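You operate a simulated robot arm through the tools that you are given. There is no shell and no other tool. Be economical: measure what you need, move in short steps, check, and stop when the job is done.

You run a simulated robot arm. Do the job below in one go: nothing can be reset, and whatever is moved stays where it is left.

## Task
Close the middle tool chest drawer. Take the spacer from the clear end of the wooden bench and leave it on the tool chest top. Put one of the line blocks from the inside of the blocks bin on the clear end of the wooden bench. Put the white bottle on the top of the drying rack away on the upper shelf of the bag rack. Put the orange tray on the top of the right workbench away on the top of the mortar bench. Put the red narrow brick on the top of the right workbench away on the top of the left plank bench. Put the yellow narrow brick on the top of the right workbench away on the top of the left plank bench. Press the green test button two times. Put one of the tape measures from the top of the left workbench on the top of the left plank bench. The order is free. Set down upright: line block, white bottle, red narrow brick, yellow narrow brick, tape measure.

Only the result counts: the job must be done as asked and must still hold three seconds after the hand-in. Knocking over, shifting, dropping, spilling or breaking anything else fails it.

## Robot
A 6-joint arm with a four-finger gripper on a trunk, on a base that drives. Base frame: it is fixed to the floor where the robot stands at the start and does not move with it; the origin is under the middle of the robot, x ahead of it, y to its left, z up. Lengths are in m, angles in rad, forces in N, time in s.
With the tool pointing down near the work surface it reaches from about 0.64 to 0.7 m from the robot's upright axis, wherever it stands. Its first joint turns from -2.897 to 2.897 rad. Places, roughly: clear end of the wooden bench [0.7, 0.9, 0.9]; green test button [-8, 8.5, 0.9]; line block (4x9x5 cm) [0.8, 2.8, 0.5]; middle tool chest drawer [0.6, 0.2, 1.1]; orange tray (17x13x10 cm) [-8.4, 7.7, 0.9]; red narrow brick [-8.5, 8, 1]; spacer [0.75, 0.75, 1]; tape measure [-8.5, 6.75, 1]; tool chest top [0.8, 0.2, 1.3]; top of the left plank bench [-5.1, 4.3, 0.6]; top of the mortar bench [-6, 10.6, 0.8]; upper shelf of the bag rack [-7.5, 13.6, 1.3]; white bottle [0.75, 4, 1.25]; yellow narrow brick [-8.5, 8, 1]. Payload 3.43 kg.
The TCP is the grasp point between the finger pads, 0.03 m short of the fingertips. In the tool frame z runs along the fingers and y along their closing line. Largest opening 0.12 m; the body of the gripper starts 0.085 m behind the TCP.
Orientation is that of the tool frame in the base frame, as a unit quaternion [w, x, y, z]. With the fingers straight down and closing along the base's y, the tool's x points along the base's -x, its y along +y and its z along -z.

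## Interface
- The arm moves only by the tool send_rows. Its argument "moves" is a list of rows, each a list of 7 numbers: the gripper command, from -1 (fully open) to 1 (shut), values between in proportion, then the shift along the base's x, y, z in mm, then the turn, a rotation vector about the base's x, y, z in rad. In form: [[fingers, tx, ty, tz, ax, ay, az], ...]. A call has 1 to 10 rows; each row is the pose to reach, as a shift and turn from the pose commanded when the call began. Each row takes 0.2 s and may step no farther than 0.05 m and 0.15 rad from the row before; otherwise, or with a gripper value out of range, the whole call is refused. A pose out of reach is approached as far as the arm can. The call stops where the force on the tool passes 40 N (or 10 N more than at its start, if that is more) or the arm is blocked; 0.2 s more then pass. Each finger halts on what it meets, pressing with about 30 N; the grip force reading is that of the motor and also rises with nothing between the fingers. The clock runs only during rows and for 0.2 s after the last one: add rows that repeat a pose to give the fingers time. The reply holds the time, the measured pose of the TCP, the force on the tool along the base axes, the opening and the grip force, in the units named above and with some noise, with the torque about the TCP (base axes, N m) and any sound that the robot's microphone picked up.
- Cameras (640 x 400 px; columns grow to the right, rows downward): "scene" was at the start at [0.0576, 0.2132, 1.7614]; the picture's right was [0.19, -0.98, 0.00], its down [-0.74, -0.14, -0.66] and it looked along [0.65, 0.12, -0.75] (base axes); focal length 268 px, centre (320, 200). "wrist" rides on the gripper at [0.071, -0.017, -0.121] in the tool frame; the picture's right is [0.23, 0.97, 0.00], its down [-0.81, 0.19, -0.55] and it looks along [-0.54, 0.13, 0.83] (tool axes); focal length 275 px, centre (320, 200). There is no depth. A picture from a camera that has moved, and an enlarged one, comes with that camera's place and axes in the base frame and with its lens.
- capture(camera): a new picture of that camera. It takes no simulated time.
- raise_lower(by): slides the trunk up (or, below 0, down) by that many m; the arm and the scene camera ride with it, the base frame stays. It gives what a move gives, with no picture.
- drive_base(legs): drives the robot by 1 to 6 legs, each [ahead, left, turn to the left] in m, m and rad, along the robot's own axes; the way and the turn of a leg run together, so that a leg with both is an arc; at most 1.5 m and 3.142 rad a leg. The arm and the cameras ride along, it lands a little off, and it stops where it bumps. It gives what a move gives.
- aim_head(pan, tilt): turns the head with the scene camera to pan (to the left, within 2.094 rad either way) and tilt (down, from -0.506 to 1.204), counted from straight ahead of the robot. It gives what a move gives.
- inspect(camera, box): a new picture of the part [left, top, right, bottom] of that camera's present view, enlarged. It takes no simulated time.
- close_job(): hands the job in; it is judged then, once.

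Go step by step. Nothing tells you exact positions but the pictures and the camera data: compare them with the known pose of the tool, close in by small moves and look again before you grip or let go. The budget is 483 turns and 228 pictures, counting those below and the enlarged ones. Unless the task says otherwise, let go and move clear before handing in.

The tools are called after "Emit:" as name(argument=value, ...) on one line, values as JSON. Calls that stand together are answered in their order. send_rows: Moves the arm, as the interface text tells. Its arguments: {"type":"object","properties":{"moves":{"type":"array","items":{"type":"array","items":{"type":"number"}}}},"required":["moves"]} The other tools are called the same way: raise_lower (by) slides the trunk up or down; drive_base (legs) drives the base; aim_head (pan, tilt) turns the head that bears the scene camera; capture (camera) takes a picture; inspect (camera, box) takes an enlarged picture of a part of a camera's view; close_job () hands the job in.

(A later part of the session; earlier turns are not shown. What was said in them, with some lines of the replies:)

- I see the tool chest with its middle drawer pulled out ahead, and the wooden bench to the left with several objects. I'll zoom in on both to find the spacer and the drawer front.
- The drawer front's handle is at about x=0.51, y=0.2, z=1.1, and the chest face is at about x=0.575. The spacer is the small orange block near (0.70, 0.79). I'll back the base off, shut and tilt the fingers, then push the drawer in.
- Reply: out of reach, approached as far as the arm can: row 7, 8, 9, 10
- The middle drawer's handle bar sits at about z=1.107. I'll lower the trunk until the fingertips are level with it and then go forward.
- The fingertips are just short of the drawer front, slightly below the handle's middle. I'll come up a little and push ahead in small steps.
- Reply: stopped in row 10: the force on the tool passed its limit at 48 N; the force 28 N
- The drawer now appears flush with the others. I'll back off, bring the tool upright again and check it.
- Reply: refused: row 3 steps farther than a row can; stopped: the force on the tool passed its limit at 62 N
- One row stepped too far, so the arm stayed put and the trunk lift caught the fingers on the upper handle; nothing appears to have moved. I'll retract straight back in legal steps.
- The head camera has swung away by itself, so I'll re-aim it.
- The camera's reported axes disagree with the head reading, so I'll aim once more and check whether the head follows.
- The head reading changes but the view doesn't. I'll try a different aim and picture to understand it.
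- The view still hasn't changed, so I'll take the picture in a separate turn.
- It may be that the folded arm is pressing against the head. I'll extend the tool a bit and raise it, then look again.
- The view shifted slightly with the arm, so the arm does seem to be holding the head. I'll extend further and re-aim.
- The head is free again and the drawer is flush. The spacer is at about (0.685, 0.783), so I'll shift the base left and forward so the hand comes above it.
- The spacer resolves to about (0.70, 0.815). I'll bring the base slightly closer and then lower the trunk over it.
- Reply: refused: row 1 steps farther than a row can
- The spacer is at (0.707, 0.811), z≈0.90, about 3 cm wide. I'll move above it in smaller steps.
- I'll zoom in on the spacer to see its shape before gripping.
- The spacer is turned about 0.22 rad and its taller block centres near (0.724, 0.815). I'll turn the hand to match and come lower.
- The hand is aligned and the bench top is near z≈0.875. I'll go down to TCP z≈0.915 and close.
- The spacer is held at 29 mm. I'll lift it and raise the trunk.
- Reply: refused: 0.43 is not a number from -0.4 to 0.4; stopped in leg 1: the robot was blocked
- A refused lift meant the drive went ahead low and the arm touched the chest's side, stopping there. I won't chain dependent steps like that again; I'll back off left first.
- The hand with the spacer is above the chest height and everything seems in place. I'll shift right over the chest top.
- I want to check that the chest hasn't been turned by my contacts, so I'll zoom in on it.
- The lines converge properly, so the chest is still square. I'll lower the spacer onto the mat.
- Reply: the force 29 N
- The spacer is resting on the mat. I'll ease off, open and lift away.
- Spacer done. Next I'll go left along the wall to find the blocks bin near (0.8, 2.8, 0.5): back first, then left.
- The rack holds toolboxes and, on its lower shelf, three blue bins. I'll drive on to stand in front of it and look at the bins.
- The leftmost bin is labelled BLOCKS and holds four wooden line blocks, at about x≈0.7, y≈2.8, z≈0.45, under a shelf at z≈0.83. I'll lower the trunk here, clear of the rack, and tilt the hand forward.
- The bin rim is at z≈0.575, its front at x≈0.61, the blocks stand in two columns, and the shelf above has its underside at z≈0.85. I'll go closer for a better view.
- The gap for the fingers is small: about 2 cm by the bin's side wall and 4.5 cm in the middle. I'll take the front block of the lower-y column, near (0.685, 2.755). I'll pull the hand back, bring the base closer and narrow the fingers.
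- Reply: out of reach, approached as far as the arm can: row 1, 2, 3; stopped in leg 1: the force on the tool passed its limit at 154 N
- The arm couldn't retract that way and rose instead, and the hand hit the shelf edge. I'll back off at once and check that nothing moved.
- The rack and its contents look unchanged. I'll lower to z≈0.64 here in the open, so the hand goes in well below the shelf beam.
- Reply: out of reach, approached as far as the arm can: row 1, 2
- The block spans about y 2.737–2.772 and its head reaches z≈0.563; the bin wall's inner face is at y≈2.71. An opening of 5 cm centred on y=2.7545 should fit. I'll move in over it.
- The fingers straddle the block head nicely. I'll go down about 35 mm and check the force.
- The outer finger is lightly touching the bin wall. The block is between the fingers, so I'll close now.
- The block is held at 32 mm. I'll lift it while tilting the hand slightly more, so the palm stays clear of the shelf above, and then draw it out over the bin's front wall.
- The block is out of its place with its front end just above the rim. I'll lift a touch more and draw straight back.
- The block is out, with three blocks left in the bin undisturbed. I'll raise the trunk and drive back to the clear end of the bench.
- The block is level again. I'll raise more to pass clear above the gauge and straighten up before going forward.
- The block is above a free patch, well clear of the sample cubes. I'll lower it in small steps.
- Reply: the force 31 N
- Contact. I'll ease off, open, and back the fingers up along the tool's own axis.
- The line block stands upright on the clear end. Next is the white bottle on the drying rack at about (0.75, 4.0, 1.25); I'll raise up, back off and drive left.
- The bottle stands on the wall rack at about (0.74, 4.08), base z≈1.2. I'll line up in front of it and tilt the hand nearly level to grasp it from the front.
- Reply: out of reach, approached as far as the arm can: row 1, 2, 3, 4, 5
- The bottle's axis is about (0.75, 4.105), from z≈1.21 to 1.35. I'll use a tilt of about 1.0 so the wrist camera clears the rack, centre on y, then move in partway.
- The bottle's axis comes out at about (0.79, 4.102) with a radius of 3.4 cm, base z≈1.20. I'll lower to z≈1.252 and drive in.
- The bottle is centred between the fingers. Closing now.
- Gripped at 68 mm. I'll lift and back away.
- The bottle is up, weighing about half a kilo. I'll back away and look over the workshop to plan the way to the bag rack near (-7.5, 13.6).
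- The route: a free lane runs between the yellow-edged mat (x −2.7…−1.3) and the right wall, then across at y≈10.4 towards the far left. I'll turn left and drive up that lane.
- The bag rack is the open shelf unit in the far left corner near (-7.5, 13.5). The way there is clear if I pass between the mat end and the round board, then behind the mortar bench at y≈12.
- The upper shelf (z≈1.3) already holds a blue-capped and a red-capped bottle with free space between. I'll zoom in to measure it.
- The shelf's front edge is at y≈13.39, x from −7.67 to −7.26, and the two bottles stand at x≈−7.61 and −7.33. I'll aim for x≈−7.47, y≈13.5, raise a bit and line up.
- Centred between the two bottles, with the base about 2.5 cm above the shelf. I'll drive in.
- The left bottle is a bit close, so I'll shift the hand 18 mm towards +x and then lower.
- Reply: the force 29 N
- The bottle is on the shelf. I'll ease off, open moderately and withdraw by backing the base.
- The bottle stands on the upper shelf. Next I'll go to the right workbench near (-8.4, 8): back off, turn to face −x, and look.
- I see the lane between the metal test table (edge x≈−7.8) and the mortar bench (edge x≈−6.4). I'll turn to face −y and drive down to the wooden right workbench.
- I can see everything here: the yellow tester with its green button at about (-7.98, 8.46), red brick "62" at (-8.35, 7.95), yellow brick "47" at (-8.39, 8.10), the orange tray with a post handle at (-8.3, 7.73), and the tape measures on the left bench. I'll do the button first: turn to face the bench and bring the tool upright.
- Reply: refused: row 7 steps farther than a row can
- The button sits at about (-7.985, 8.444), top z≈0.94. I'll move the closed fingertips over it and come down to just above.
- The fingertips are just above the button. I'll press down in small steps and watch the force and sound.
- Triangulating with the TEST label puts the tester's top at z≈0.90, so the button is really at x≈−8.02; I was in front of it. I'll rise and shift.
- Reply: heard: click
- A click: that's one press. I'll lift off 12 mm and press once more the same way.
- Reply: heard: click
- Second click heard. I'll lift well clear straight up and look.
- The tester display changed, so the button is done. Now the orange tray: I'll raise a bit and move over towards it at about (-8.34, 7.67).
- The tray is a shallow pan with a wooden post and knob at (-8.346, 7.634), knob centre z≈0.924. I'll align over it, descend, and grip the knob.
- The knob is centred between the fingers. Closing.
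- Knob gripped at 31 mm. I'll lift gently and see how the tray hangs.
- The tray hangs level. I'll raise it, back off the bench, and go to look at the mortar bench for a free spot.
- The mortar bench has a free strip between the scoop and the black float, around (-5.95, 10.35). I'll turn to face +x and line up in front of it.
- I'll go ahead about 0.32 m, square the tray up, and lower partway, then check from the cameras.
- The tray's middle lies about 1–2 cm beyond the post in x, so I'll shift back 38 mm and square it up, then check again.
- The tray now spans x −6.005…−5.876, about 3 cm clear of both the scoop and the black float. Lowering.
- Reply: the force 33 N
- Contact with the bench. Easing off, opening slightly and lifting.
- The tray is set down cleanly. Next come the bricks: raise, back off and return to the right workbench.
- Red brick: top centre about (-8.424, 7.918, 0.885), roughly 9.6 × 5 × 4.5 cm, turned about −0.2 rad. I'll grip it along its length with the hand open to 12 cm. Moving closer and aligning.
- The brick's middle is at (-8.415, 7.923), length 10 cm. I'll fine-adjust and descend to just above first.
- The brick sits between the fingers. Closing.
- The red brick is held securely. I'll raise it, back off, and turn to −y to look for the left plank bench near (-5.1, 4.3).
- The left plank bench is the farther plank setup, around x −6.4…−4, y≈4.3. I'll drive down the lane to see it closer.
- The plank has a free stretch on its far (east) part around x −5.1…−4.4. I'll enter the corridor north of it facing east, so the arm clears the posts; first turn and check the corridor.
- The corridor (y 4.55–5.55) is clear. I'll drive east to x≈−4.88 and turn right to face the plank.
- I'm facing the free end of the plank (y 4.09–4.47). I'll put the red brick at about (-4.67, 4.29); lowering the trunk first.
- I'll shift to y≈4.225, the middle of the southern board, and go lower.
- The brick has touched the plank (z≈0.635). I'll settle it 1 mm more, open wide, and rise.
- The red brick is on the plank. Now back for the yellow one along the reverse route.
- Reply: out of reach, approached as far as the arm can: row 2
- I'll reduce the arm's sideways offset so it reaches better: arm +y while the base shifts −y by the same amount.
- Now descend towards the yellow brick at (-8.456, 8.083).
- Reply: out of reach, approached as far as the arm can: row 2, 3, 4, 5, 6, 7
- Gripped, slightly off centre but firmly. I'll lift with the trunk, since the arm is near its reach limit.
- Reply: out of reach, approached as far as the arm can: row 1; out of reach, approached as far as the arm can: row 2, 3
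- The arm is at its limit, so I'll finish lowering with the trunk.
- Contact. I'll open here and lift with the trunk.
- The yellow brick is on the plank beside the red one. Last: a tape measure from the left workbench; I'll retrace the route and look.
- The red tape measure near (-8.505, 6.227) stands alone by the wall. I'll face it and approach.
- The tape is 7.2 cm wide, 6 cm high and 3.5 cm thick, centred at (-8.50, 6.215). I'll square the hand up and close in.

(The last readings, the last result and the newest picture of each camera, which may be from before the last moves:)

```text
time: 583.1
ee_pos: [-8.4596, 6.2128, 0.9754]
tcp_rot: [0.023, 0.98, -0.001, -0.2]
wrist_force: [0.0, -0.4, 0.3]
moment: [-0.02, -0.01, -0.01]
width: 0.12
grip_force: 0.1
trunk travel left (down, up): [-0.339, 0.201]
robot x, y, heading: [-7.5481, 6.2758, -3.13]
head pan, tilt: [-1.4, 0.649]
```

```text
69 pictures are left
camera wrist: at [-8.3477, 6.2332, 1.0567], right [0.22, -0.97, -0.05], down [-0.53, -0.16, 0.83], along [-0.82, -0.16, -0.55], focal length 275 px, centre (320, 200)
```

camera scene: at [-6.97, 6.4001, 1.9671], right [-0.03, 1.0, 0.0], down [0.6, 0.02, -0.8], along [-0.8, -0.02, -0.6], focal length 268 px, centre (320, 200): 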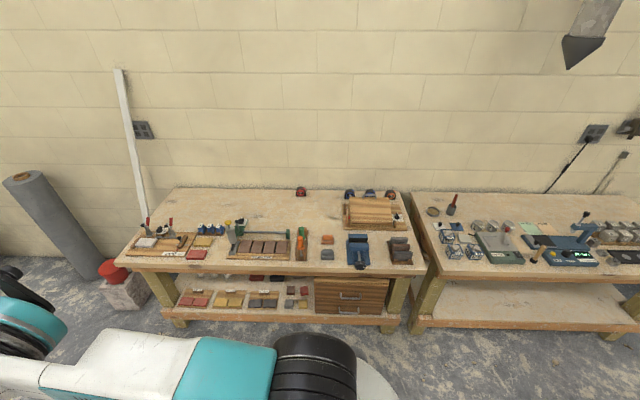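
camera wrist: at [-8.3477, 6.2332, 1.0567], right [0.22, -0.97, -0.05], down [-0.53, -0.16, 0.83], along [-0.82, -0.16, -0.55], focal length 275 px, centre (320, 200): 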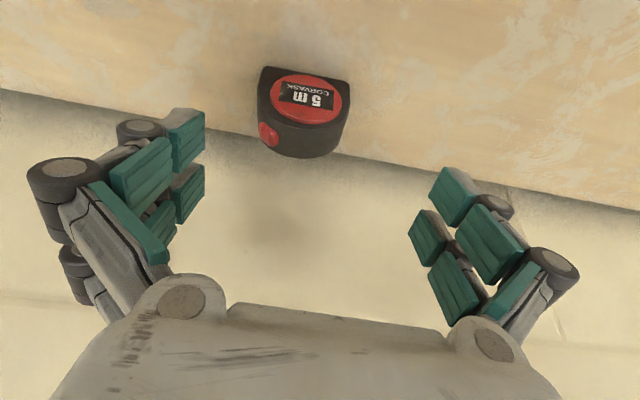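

Emit:
send_rows(moves=[[-1, -18, 4, -12, 0.025, 0, 0], [-1, -37, 8, -25, 0.049, 0, 0], [-1, -37, 8, -40, 0.049, 0, 0]])

Emit:
capture(camera="wrist")

```text
time: 583.9
ee_pos: [-8.4913, 6.2197, 0.9409]
tcp_rot: [-0.002, 0.98, 0.004, -0.2]
wrist_force: [0.0, -0.5, -0.1]
moment: [-0.02, -0.01, -0.01]
width: 0.1203
grip_force: 0.0
out of reach, approached as far as the arm can: row 3
trunk travel left (down, up): [-0.339, 0.201]
robot x, y, heading: [-7.5514, 6.2787, -3.13]
head pan, tilt: [-1.4, 0.649]
```

```text
68 pictures are left
camera wrist: at [-8.3782, 6.2357, 1.0226], right [0.22, -0.97, -0.09], down [-0.53, -0.2, 0.83], along [-0.82, -0.13, -0.56], focal length 275 px, centre (320, 200)
```

wrist: 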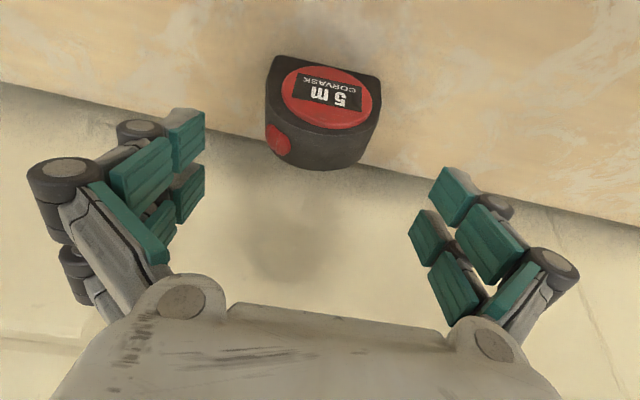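

The arm is near its reach limit but x and y fit, so I'll lower with the trunk.

Emit:
raise_lower(by=-0.045)

Emit:
capture(camera="wrist")

```text
time: 584.8
ee_pos: [-8.4901, 6.2186, 0.8965]
tcp_rot: [-0.002, 0.98, 0.003, -0.2]
wrist_force: [0.5, 0.0, -0.1]
moment: [0.04, 0.04, 0.0]
width: 0.12
grip_force: 0.1
trunk travel left (down, up): [-0.294, 0.246]
robot x, y, heading: [-7.5479, 6.2791, -3.134]
head pan, tilt: [-1.4, 0.649]
```

```text
67 pictures are left
camera wrist: at [-8.3781, 6.2358, 0.9778], right [0.22, -0.97, -0.09], down [-0.53, -0.2, 0.83], along [-0.82, -0.13, -0.56], focal length 275 px, centre (320, 200)
```

wrist: 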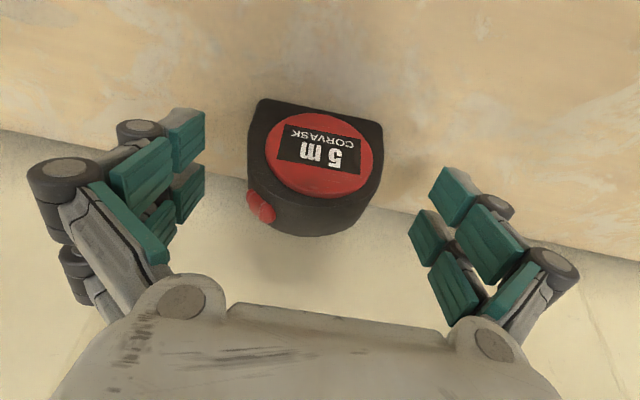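

Emit:
raise_lower(by=-0.012)

Emit:
send_rows(moves=[[-0.5, -3, 2, 0, 0, 0, 0], [-0.1, -3, 2, 0, 0, 0, 0], [1, -3, 2, 0, 0, 0, 0], [1, -3, 2, 0, 0, 0, 0]])

Emit:
capture(camera="wrist")

```text
time: 585.4
ee_pos: [-8.4914, 6.2193, 0.8837]
tcp_rot: [-0.002, 0.98, 0.004, -0.2]
wrist_force: [0.4, 0.1, 0.4]
moment: [0.04, -0.01, 0.01]
width: 0.1201
grip_force: 0.0
trunk travel left (down, up): [-0.282, 0.258]
robot x, y, heading: [-7.5489, 6.2781, -3.138]
head pan, tilt: [-1.4, 0.649]
```

```text
time: 586.4
ee_pos: [-8.4914, 6.2208, 0.8855]
tcp_rot: [-0.002, 0.98, 0.003, -0.201]
wrist_force: [0.7, 2.0, 2.9]
moment: [0.22, -0.05, 0.05]
width: 0.0719
grip_force: 30.1
trunk travel left (down, up): [-0.282, 0.258]
robot x, y, heading: [-7.5478, 6.2798, -3.13]
head pan, tilt: [-1.4, 0.649]
```

```text
66 pictures are left
camera wrist: at [-8.3796, 6.2376, 0.9673], right [0.22, -0.97, -0.09], down [-0.53, -0.2, 0.83], along [-0.82, -0.13, -0.56], focal length 275 px, centre (320, 200)
```

wrist: 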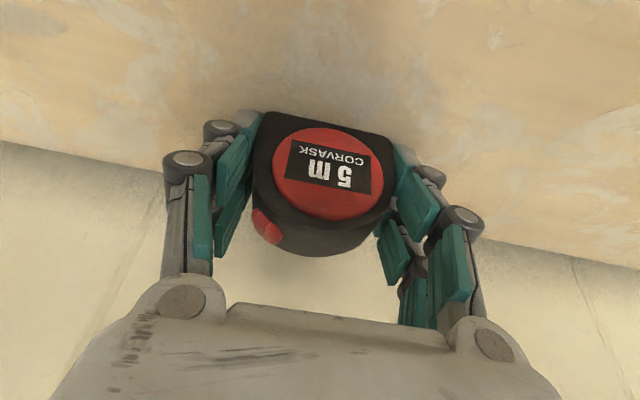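

Gripped at 72 mm. Lifting with the trunk.

Emit:
raise_lower(by=0.25)

Emit:
capture(camera="wrist")

```text
time: 589.0
ee_pos: [-8.4918, 6.2214, 1.1359]
tcp_rot: [-0.001, 0.98, 0.004, -0.2]
wrist_force: [0.0, 0.5, -2.8]
moment: [0.03, 0.0, -0.02]
width: 0.0716
grip_force: 29.7
trunk travel left (down, up): [-0.532, 0.008]
robot x, y, heading: [-7.5508, 6.2725, -3.132]
head pan, tilt: [-1.4, 0.649]
```

```text
65 pictures are left
camera wrist: at [-8.3801, 6.2372, 1.2167], right [0.22, -0.97, -0.09], down [-0.53, -0.2, 0.83], along [-0.82, -0.13, -0.56], focal length 275 px, centre (320, 200)
```

wrist: 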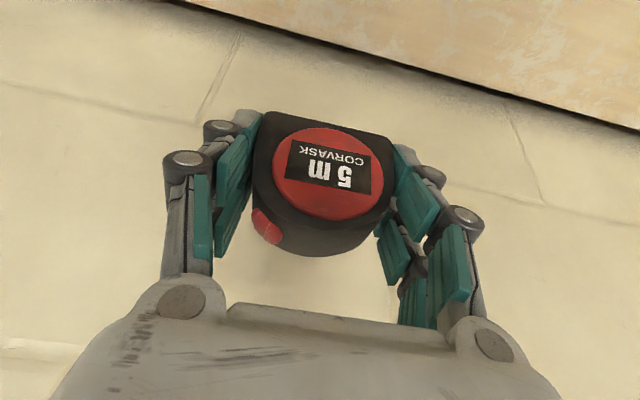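

The tape hangs upright. I'll back off, draw the arm in a bit, and retrace the route to the plank bench.

Emit:
drive_base(legs=[[-0.42, 0, 0]])

Emit:
send_rows(moves=[[1, 40, 0, 0, 0, 0, 0], [1, 80, 0, 0, 0, 0, 0], [1, 110, 0, 0, 0, 0, 0]])

Emit:
drive_base(legs=[[0, 0, 1.571], [0.7, 0, 0], [0, 0, 1.571], [0, -0.4, 0]])

```text
time: 591.6
ee_pos: [-8.0646, 6.2248, 1.1364]
tcp_rot: [-0.002, 0.98, 0.004, -0.201]
wrist_force: [0.7, -0.3, -2.2]
moment: [0.03, 0.01, -0.02]
width: 0.0718
grip_force: 30.3
trunk travel left (down, up): [-0.532, 0.008]
robot x, y, heading: [-7.1195, 6.2816, -3.135]
head pan, tilt: [-1.4, 0.649]
```

```text
time: 592.4
ee_pos: [-7.9529, 6.224, 1.1341]
tcp_rot: [-0.001, 0.98, 0.005, -0.201]
wrist_force: [-0.2, -0.1, -2.8]
moment: [0.01, 0.01, -0.01]
width: 0.0717
grip_force: 30.5
trunk travel left (down, up): [-0.532, 0.008]
robot x, y, heading: [-7.1245, 6.2828, -3.135]
head pan, tilt: [-1.4, 0.649]
```

```text
time: 606.0
ee_pos: [-6.2649, 5.2451, 1.1317]
tcp_rot: [0.2, -0.011, 0.98, 0.0]
wrist_force: [-0.3, -0.3, -3.1]
moment: [0.03, 0.01, 0.03]
width: 0.0716
grip_force: 30.0
trunk travel left (down, up): [-0.532, 0.008]
robot x, y, heading: [-7.0968, 5.1796, 0.018]
head pan, tilt: [-1.4, 0.649]
```

Emit:
drive_base(legs=[[1.2, 0, -0.018], [1.0, 0, 0], [0, 0, -1.571]])

Emit:
aim_head(pan=-0.1, tilt=0.8)

Emit:
capture(camera="scene")

```text
time: 620.7
ee_pos: [-4.8479, 4.3822, 1.1325]
tcp_rot: [0.141, 0.69, 0.695, -0.143]
wrist_force: [-0.5, 0.6, -2.3]
moment: [0.0, 0.01, -0.01]
width: 0.0715
grip_force: 29.9
trunk travel left (down, up): [-0.532, 0.008]
robot x, y, heading: [-4.9011, 5.2157, -1.571]
head pan, tilt: [-1.4, 0.649]
```

```text
time: 622.1
ee_pos: [-4.8477, 4.3818, 1.1324]
tcp_rot: [0.14, 0.691, 0.695, -0.143]
wrist_force: [-0.1, -0.2, -2.7]
moment: [0.01, 0.02, 0.02]
width: 0.0714
grip_force: 30.2
trunk travel left (down, up): [-0.532, 0.008]
robot x, y, heading: [-4.9003, 5.2126, -1.566]
head pan, tilt: [-0.099, 0.799]
```

```text
64 pictures are left
camera scene: at [-4.7076, 5.1522, 1.9475], right [-1.0, 0.09, 0.0], down [0.07, 0.71, -0.7], along [-0.06, -0.69, -0.72], focal length 268 px, centre (320, 200)
```

scene: 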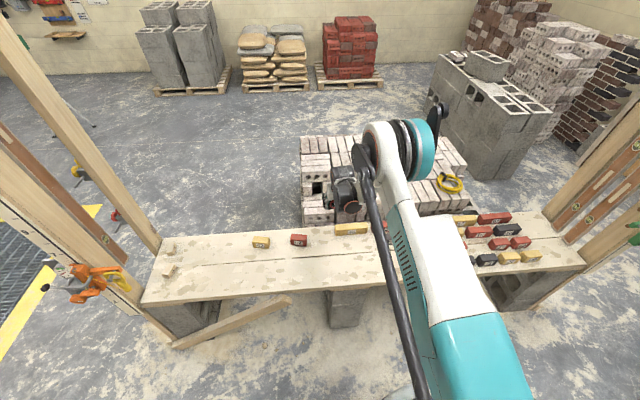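

Emit:
drive_base(legs=[[-0.015, 0.27, 0]])

Emit:
raise_lower(by=-0.34)

Emit:
capture(camera="wrist")

Emit:
capture(camera="scene")

```text
time: 624.0
ee_pos: [-4.5838, 4.3978, 1.1335]
tcp_rot: [0.141, 0.69, 0.695, -0.143]
wrist_force: [1.2, -0.2, -2.3]
moment: [0.03, 0.05, -0.05]
width: 0.0716
grip_force: 30.3
trunk travel left (down, up): [-0.532, 0.008]
robot x, y, heading: [-4.6332, 5.2263, -1.562]
head pan, tilt: [-0.099, 0.799]
```

```text
time: 627.4
ee_pos: [-4.5836, 4.3993, 0.7927]
tcp_rot: [0.14, 0.692, 0.694, -0.143]
wrist_force: [0.5, -0.1, -3.8]
moment: [0.01, -0.01, 0.0]
width: 0.0717
grip_force: 30.0
trunk travel left (down, up): [-0.192, 0.348]
robot x, y, heading: [-4.6386, 5.2296, -1.565]
head pan, tilt: [-0.099, 0.799]
```

```text
63 pictures are left
camera wrist: at [-4.6016, 4.5107, 0.8748], right [0.97, 0.22, -0.09], down [0.2, -0.53, 0.83], along [0.13, -0.82, -0.56], focal length 275 px, centre (320, 200)
```

wrist: 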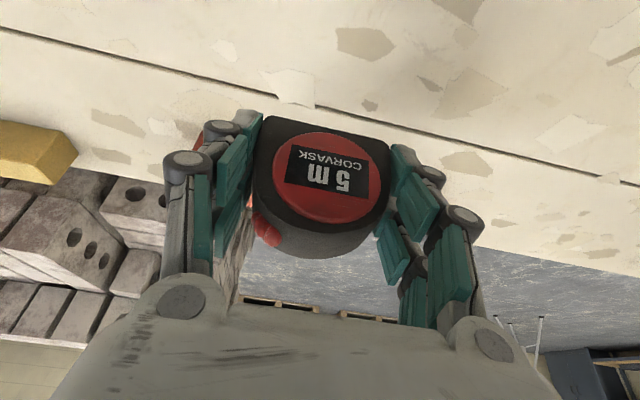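

```text
62 pictures are left
camera scene: at [-4.443, 5.1689, 1.6076], right [-1.0, 0.09, 0.0], down [0.07, 0.71, -0.7], along [-0.07, -0.69, -0.72], focal length 268 px, centre (320, 200)
```

scene: 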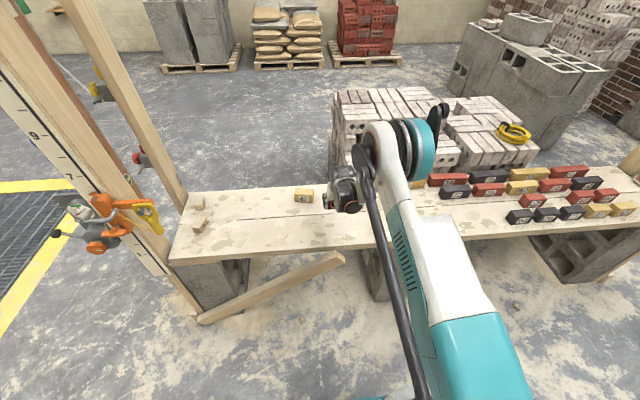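

The tape is over the northern board, clear of both bricks. Lowering.

Emit:
raise_lower(by=-0.1)

Emit:
send_rows(moves=[[1, 0, 3, -4, 0, 0, 0], [1, 0, 3, -8, 0, 0, 0], [1, 0, 3, -11, 0, 0, 0]])

```text
time: 628.7
ee_pos: [-4.5853, 4.3992, 0.6933]
tcp_rot: [0.14, 0.692, 0.694, -0.142]
wrist_force: [-0.5, 0.4, -2.4]
moment: [0.02, -0.03, 0.0]
width: 0.0717
grip_force: 29.7
trunk travel left (down, up): [-0.092, 0.448]
robot x, y, heading: [-4.636, 5.2309, -1.564]
head pan, tilt: [-0.099, 0.799]
```

```text
time: 629.5
ee_pos: [-4.5836, 4.4023, 0.6824]
tcp_rot: [0.14, 0.692, 0.694, -0.143]
wrist_force: [-0.2, -0.4, -2.6]
moment: [0.0, -0.01, 0.01]
width: 0.0718
grip_force: 29.7
trunk travel left (down, up): [-0.092, 0.448]
robot x, y, heading: [-4.6351, 5.2295, -1.566]
head pan, tilt: [-0.099, 0.799]
```

Emit:
send_rows(moves=[[1, 0, 0, -3, 0, 0, 0], [1, 0, 0, -5, 0, 0, 0], [1, 0, 0, -7, 0, 0, 0]])

```text
time: 630.3
ee_pos: [-4.5843, 4.4016, 0.676]
tcp_rot: [0.14, 0.691, 0.695, -0.143]
wrist_force: [0.7, 0.5, 0.1]
moment: [0.04, 0.11, -0.01]
width: 0.0717
grip_force: 29.6
trunk travel left (down, up): [-0.092, 0.448]
robot x, y, heading: [-4.6362, 5.2299, -1.57]
head pan, tilt: [-0.099, 0.799]
```

Just touching. One more millimetre or two to settle.

Emit:
send_rows(moves=[[1, 0, 0, -1, 0, 0, 0], [1, 0, 0, -2, 0, 0, 0]])

Emit:
capture(camera="wrist")

```text
time: 630.9
ee_pos: [-4.5843, 4.4017, 0.6751]
tcp_rot: [0.142, 0.691, 0.694, -0.143]
wrist_force: [1.0, -3.7, 24.2]
moment: [-0.12, -0.04, 0.06]
width: 0.0719
grip_force: 29.7
trunk travel left (down, up): [-0.092, 0.448]
robot x, y, heading: [-4.6381, 5.2332, -1.567]
head pan, tilt: [-0.099, 0.799]
```

```text
61 pictures are left
camera wrist: at [-4.6016, 4.5144, 0.7569], right [0.97, 0.22, -0.09], down [0.2, -0.52, 0.83], along [0.13, -0.82, -0.55], focal length 275 px, centre (320, 200)
```

wrist: 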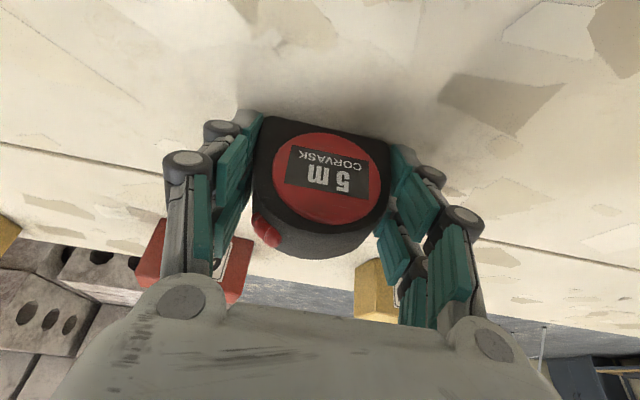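

Emit:
send_rows(moves=[[1, 0, 0, 1, 0, 0, 0], [0.0, 0, 0, 1, 0, 0, 0], [-0.5, 0, 0, 1, 0, 0, 0], [-0.6, 0, 0, 1, 0, 0, 0], [-0.6, 0, 8, 20, 0, 0, 0], [-0.6, 0, 25, 60, 0, 0, 0], [-0.6, 0, 40, 100, 0, 0, 0]])

Emit:
capture(camera="wrist")

```text
time: 632.5
ee_pos: [-4.5852, 4.4451, 0.7742]
tcp_rot: [0.141, 0.691, 0.695, -0.143]
wrist_force: [-0.7, -0.8, 0.2]
moment: [-0.04, -0.03, 0.03]
width: 0.0964
grip_force: 0.4
trunk travel left (down, up): [-0.092, 0.448]
robot x, y, heading: [-4.6365, 5.2315, -1.567]
head pan, tilt: [-0.099, 0.799]
```

```text
60 pictures are left
camera wrist: at [-4.6019, 4.556, 0.8565], right [0.97, 0.22, -0.09], down [0.2, -0.53, 0.83], along [0.13, -0.82, -0.56], focal length 275 px, centre (320, 200)
```

wrist: 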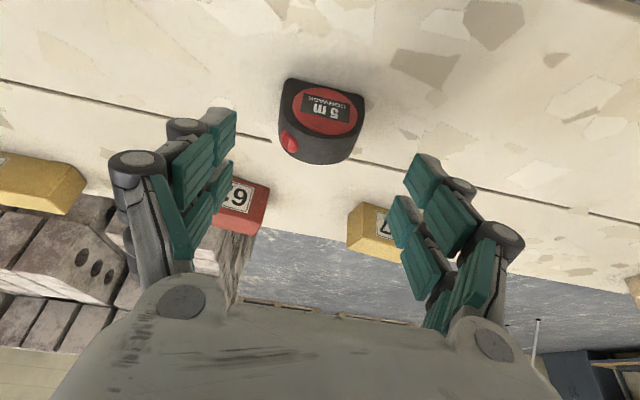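

The tape stands upright on the plank. I'll raise clear and take a last look.

Emit:
raise_lower(by=0.35)

Emit:
inspect(camera="scene", box=[150, 140, 450, 320])

```text
time: 635.9
ee_pos: [-4.5848, 4.4434, 1.125]
tcp_rot: [0.141, 0.691, 0.694, -0.143]
wrist_force: [0.5, -1.1, 0.2]
moment: [0.02, 0.01, 0.01]
width: 0.0959
grip_force: 0.0
trunk travel left (down, up): [-0.442, 0.098]
robot x, y, heading: [-4.6381, 5.2309, -1.567]
head pan, tilt: [-0.099, 0.799]
```

```text
2.13 times, centred on (300, 230) of scene
camera zoom: at [-4.443, 5.169, 1.8574], right [-1.0, 0.09, 0.0], down [0.07, 0.71, -0.7], along [-0.07, -0.69, -0.72], focal length 571 px, centre (363, 136)
```

zoom: 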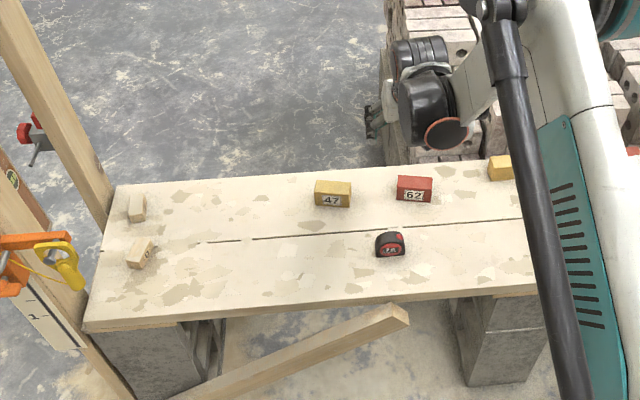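

All the items are in place and the hand is empty and clear. Handing in.

Emit:
close_job()

```text
The job is handed in.
```

I finished every item on the list and handed the job in; the judge's result isn't back yet.

- **Drawer:** the middle tool chest drawer is shut and looked flush with the others when I last checked it, early in the job.
- **Spacer:** it is on the tool chest top.
- **Line block:** one from the blocks bin stands upright on the clear end of the wooden bench.
- **White bottle:** it stands upright on the upper shelf of the bag rack, between the two bottles already there.
- **Orange tray:** it is on the mortar bench, clear of the items already there.
- **Bricks and tape:** the red and yellow narrow bricks and the red tape measure stand upright on the left plank bench.
- **Button:** I pressed the green test button twice and heard a click each time.

**Bumps along the way:** the fingers caught an upper drawer handle, the arm touched the chest's side, and the hand hit a rack shelf edge at 154 N. The pictures I took soon after showed nothing displaced, but I did not go back for a final look at the chest or the rack.
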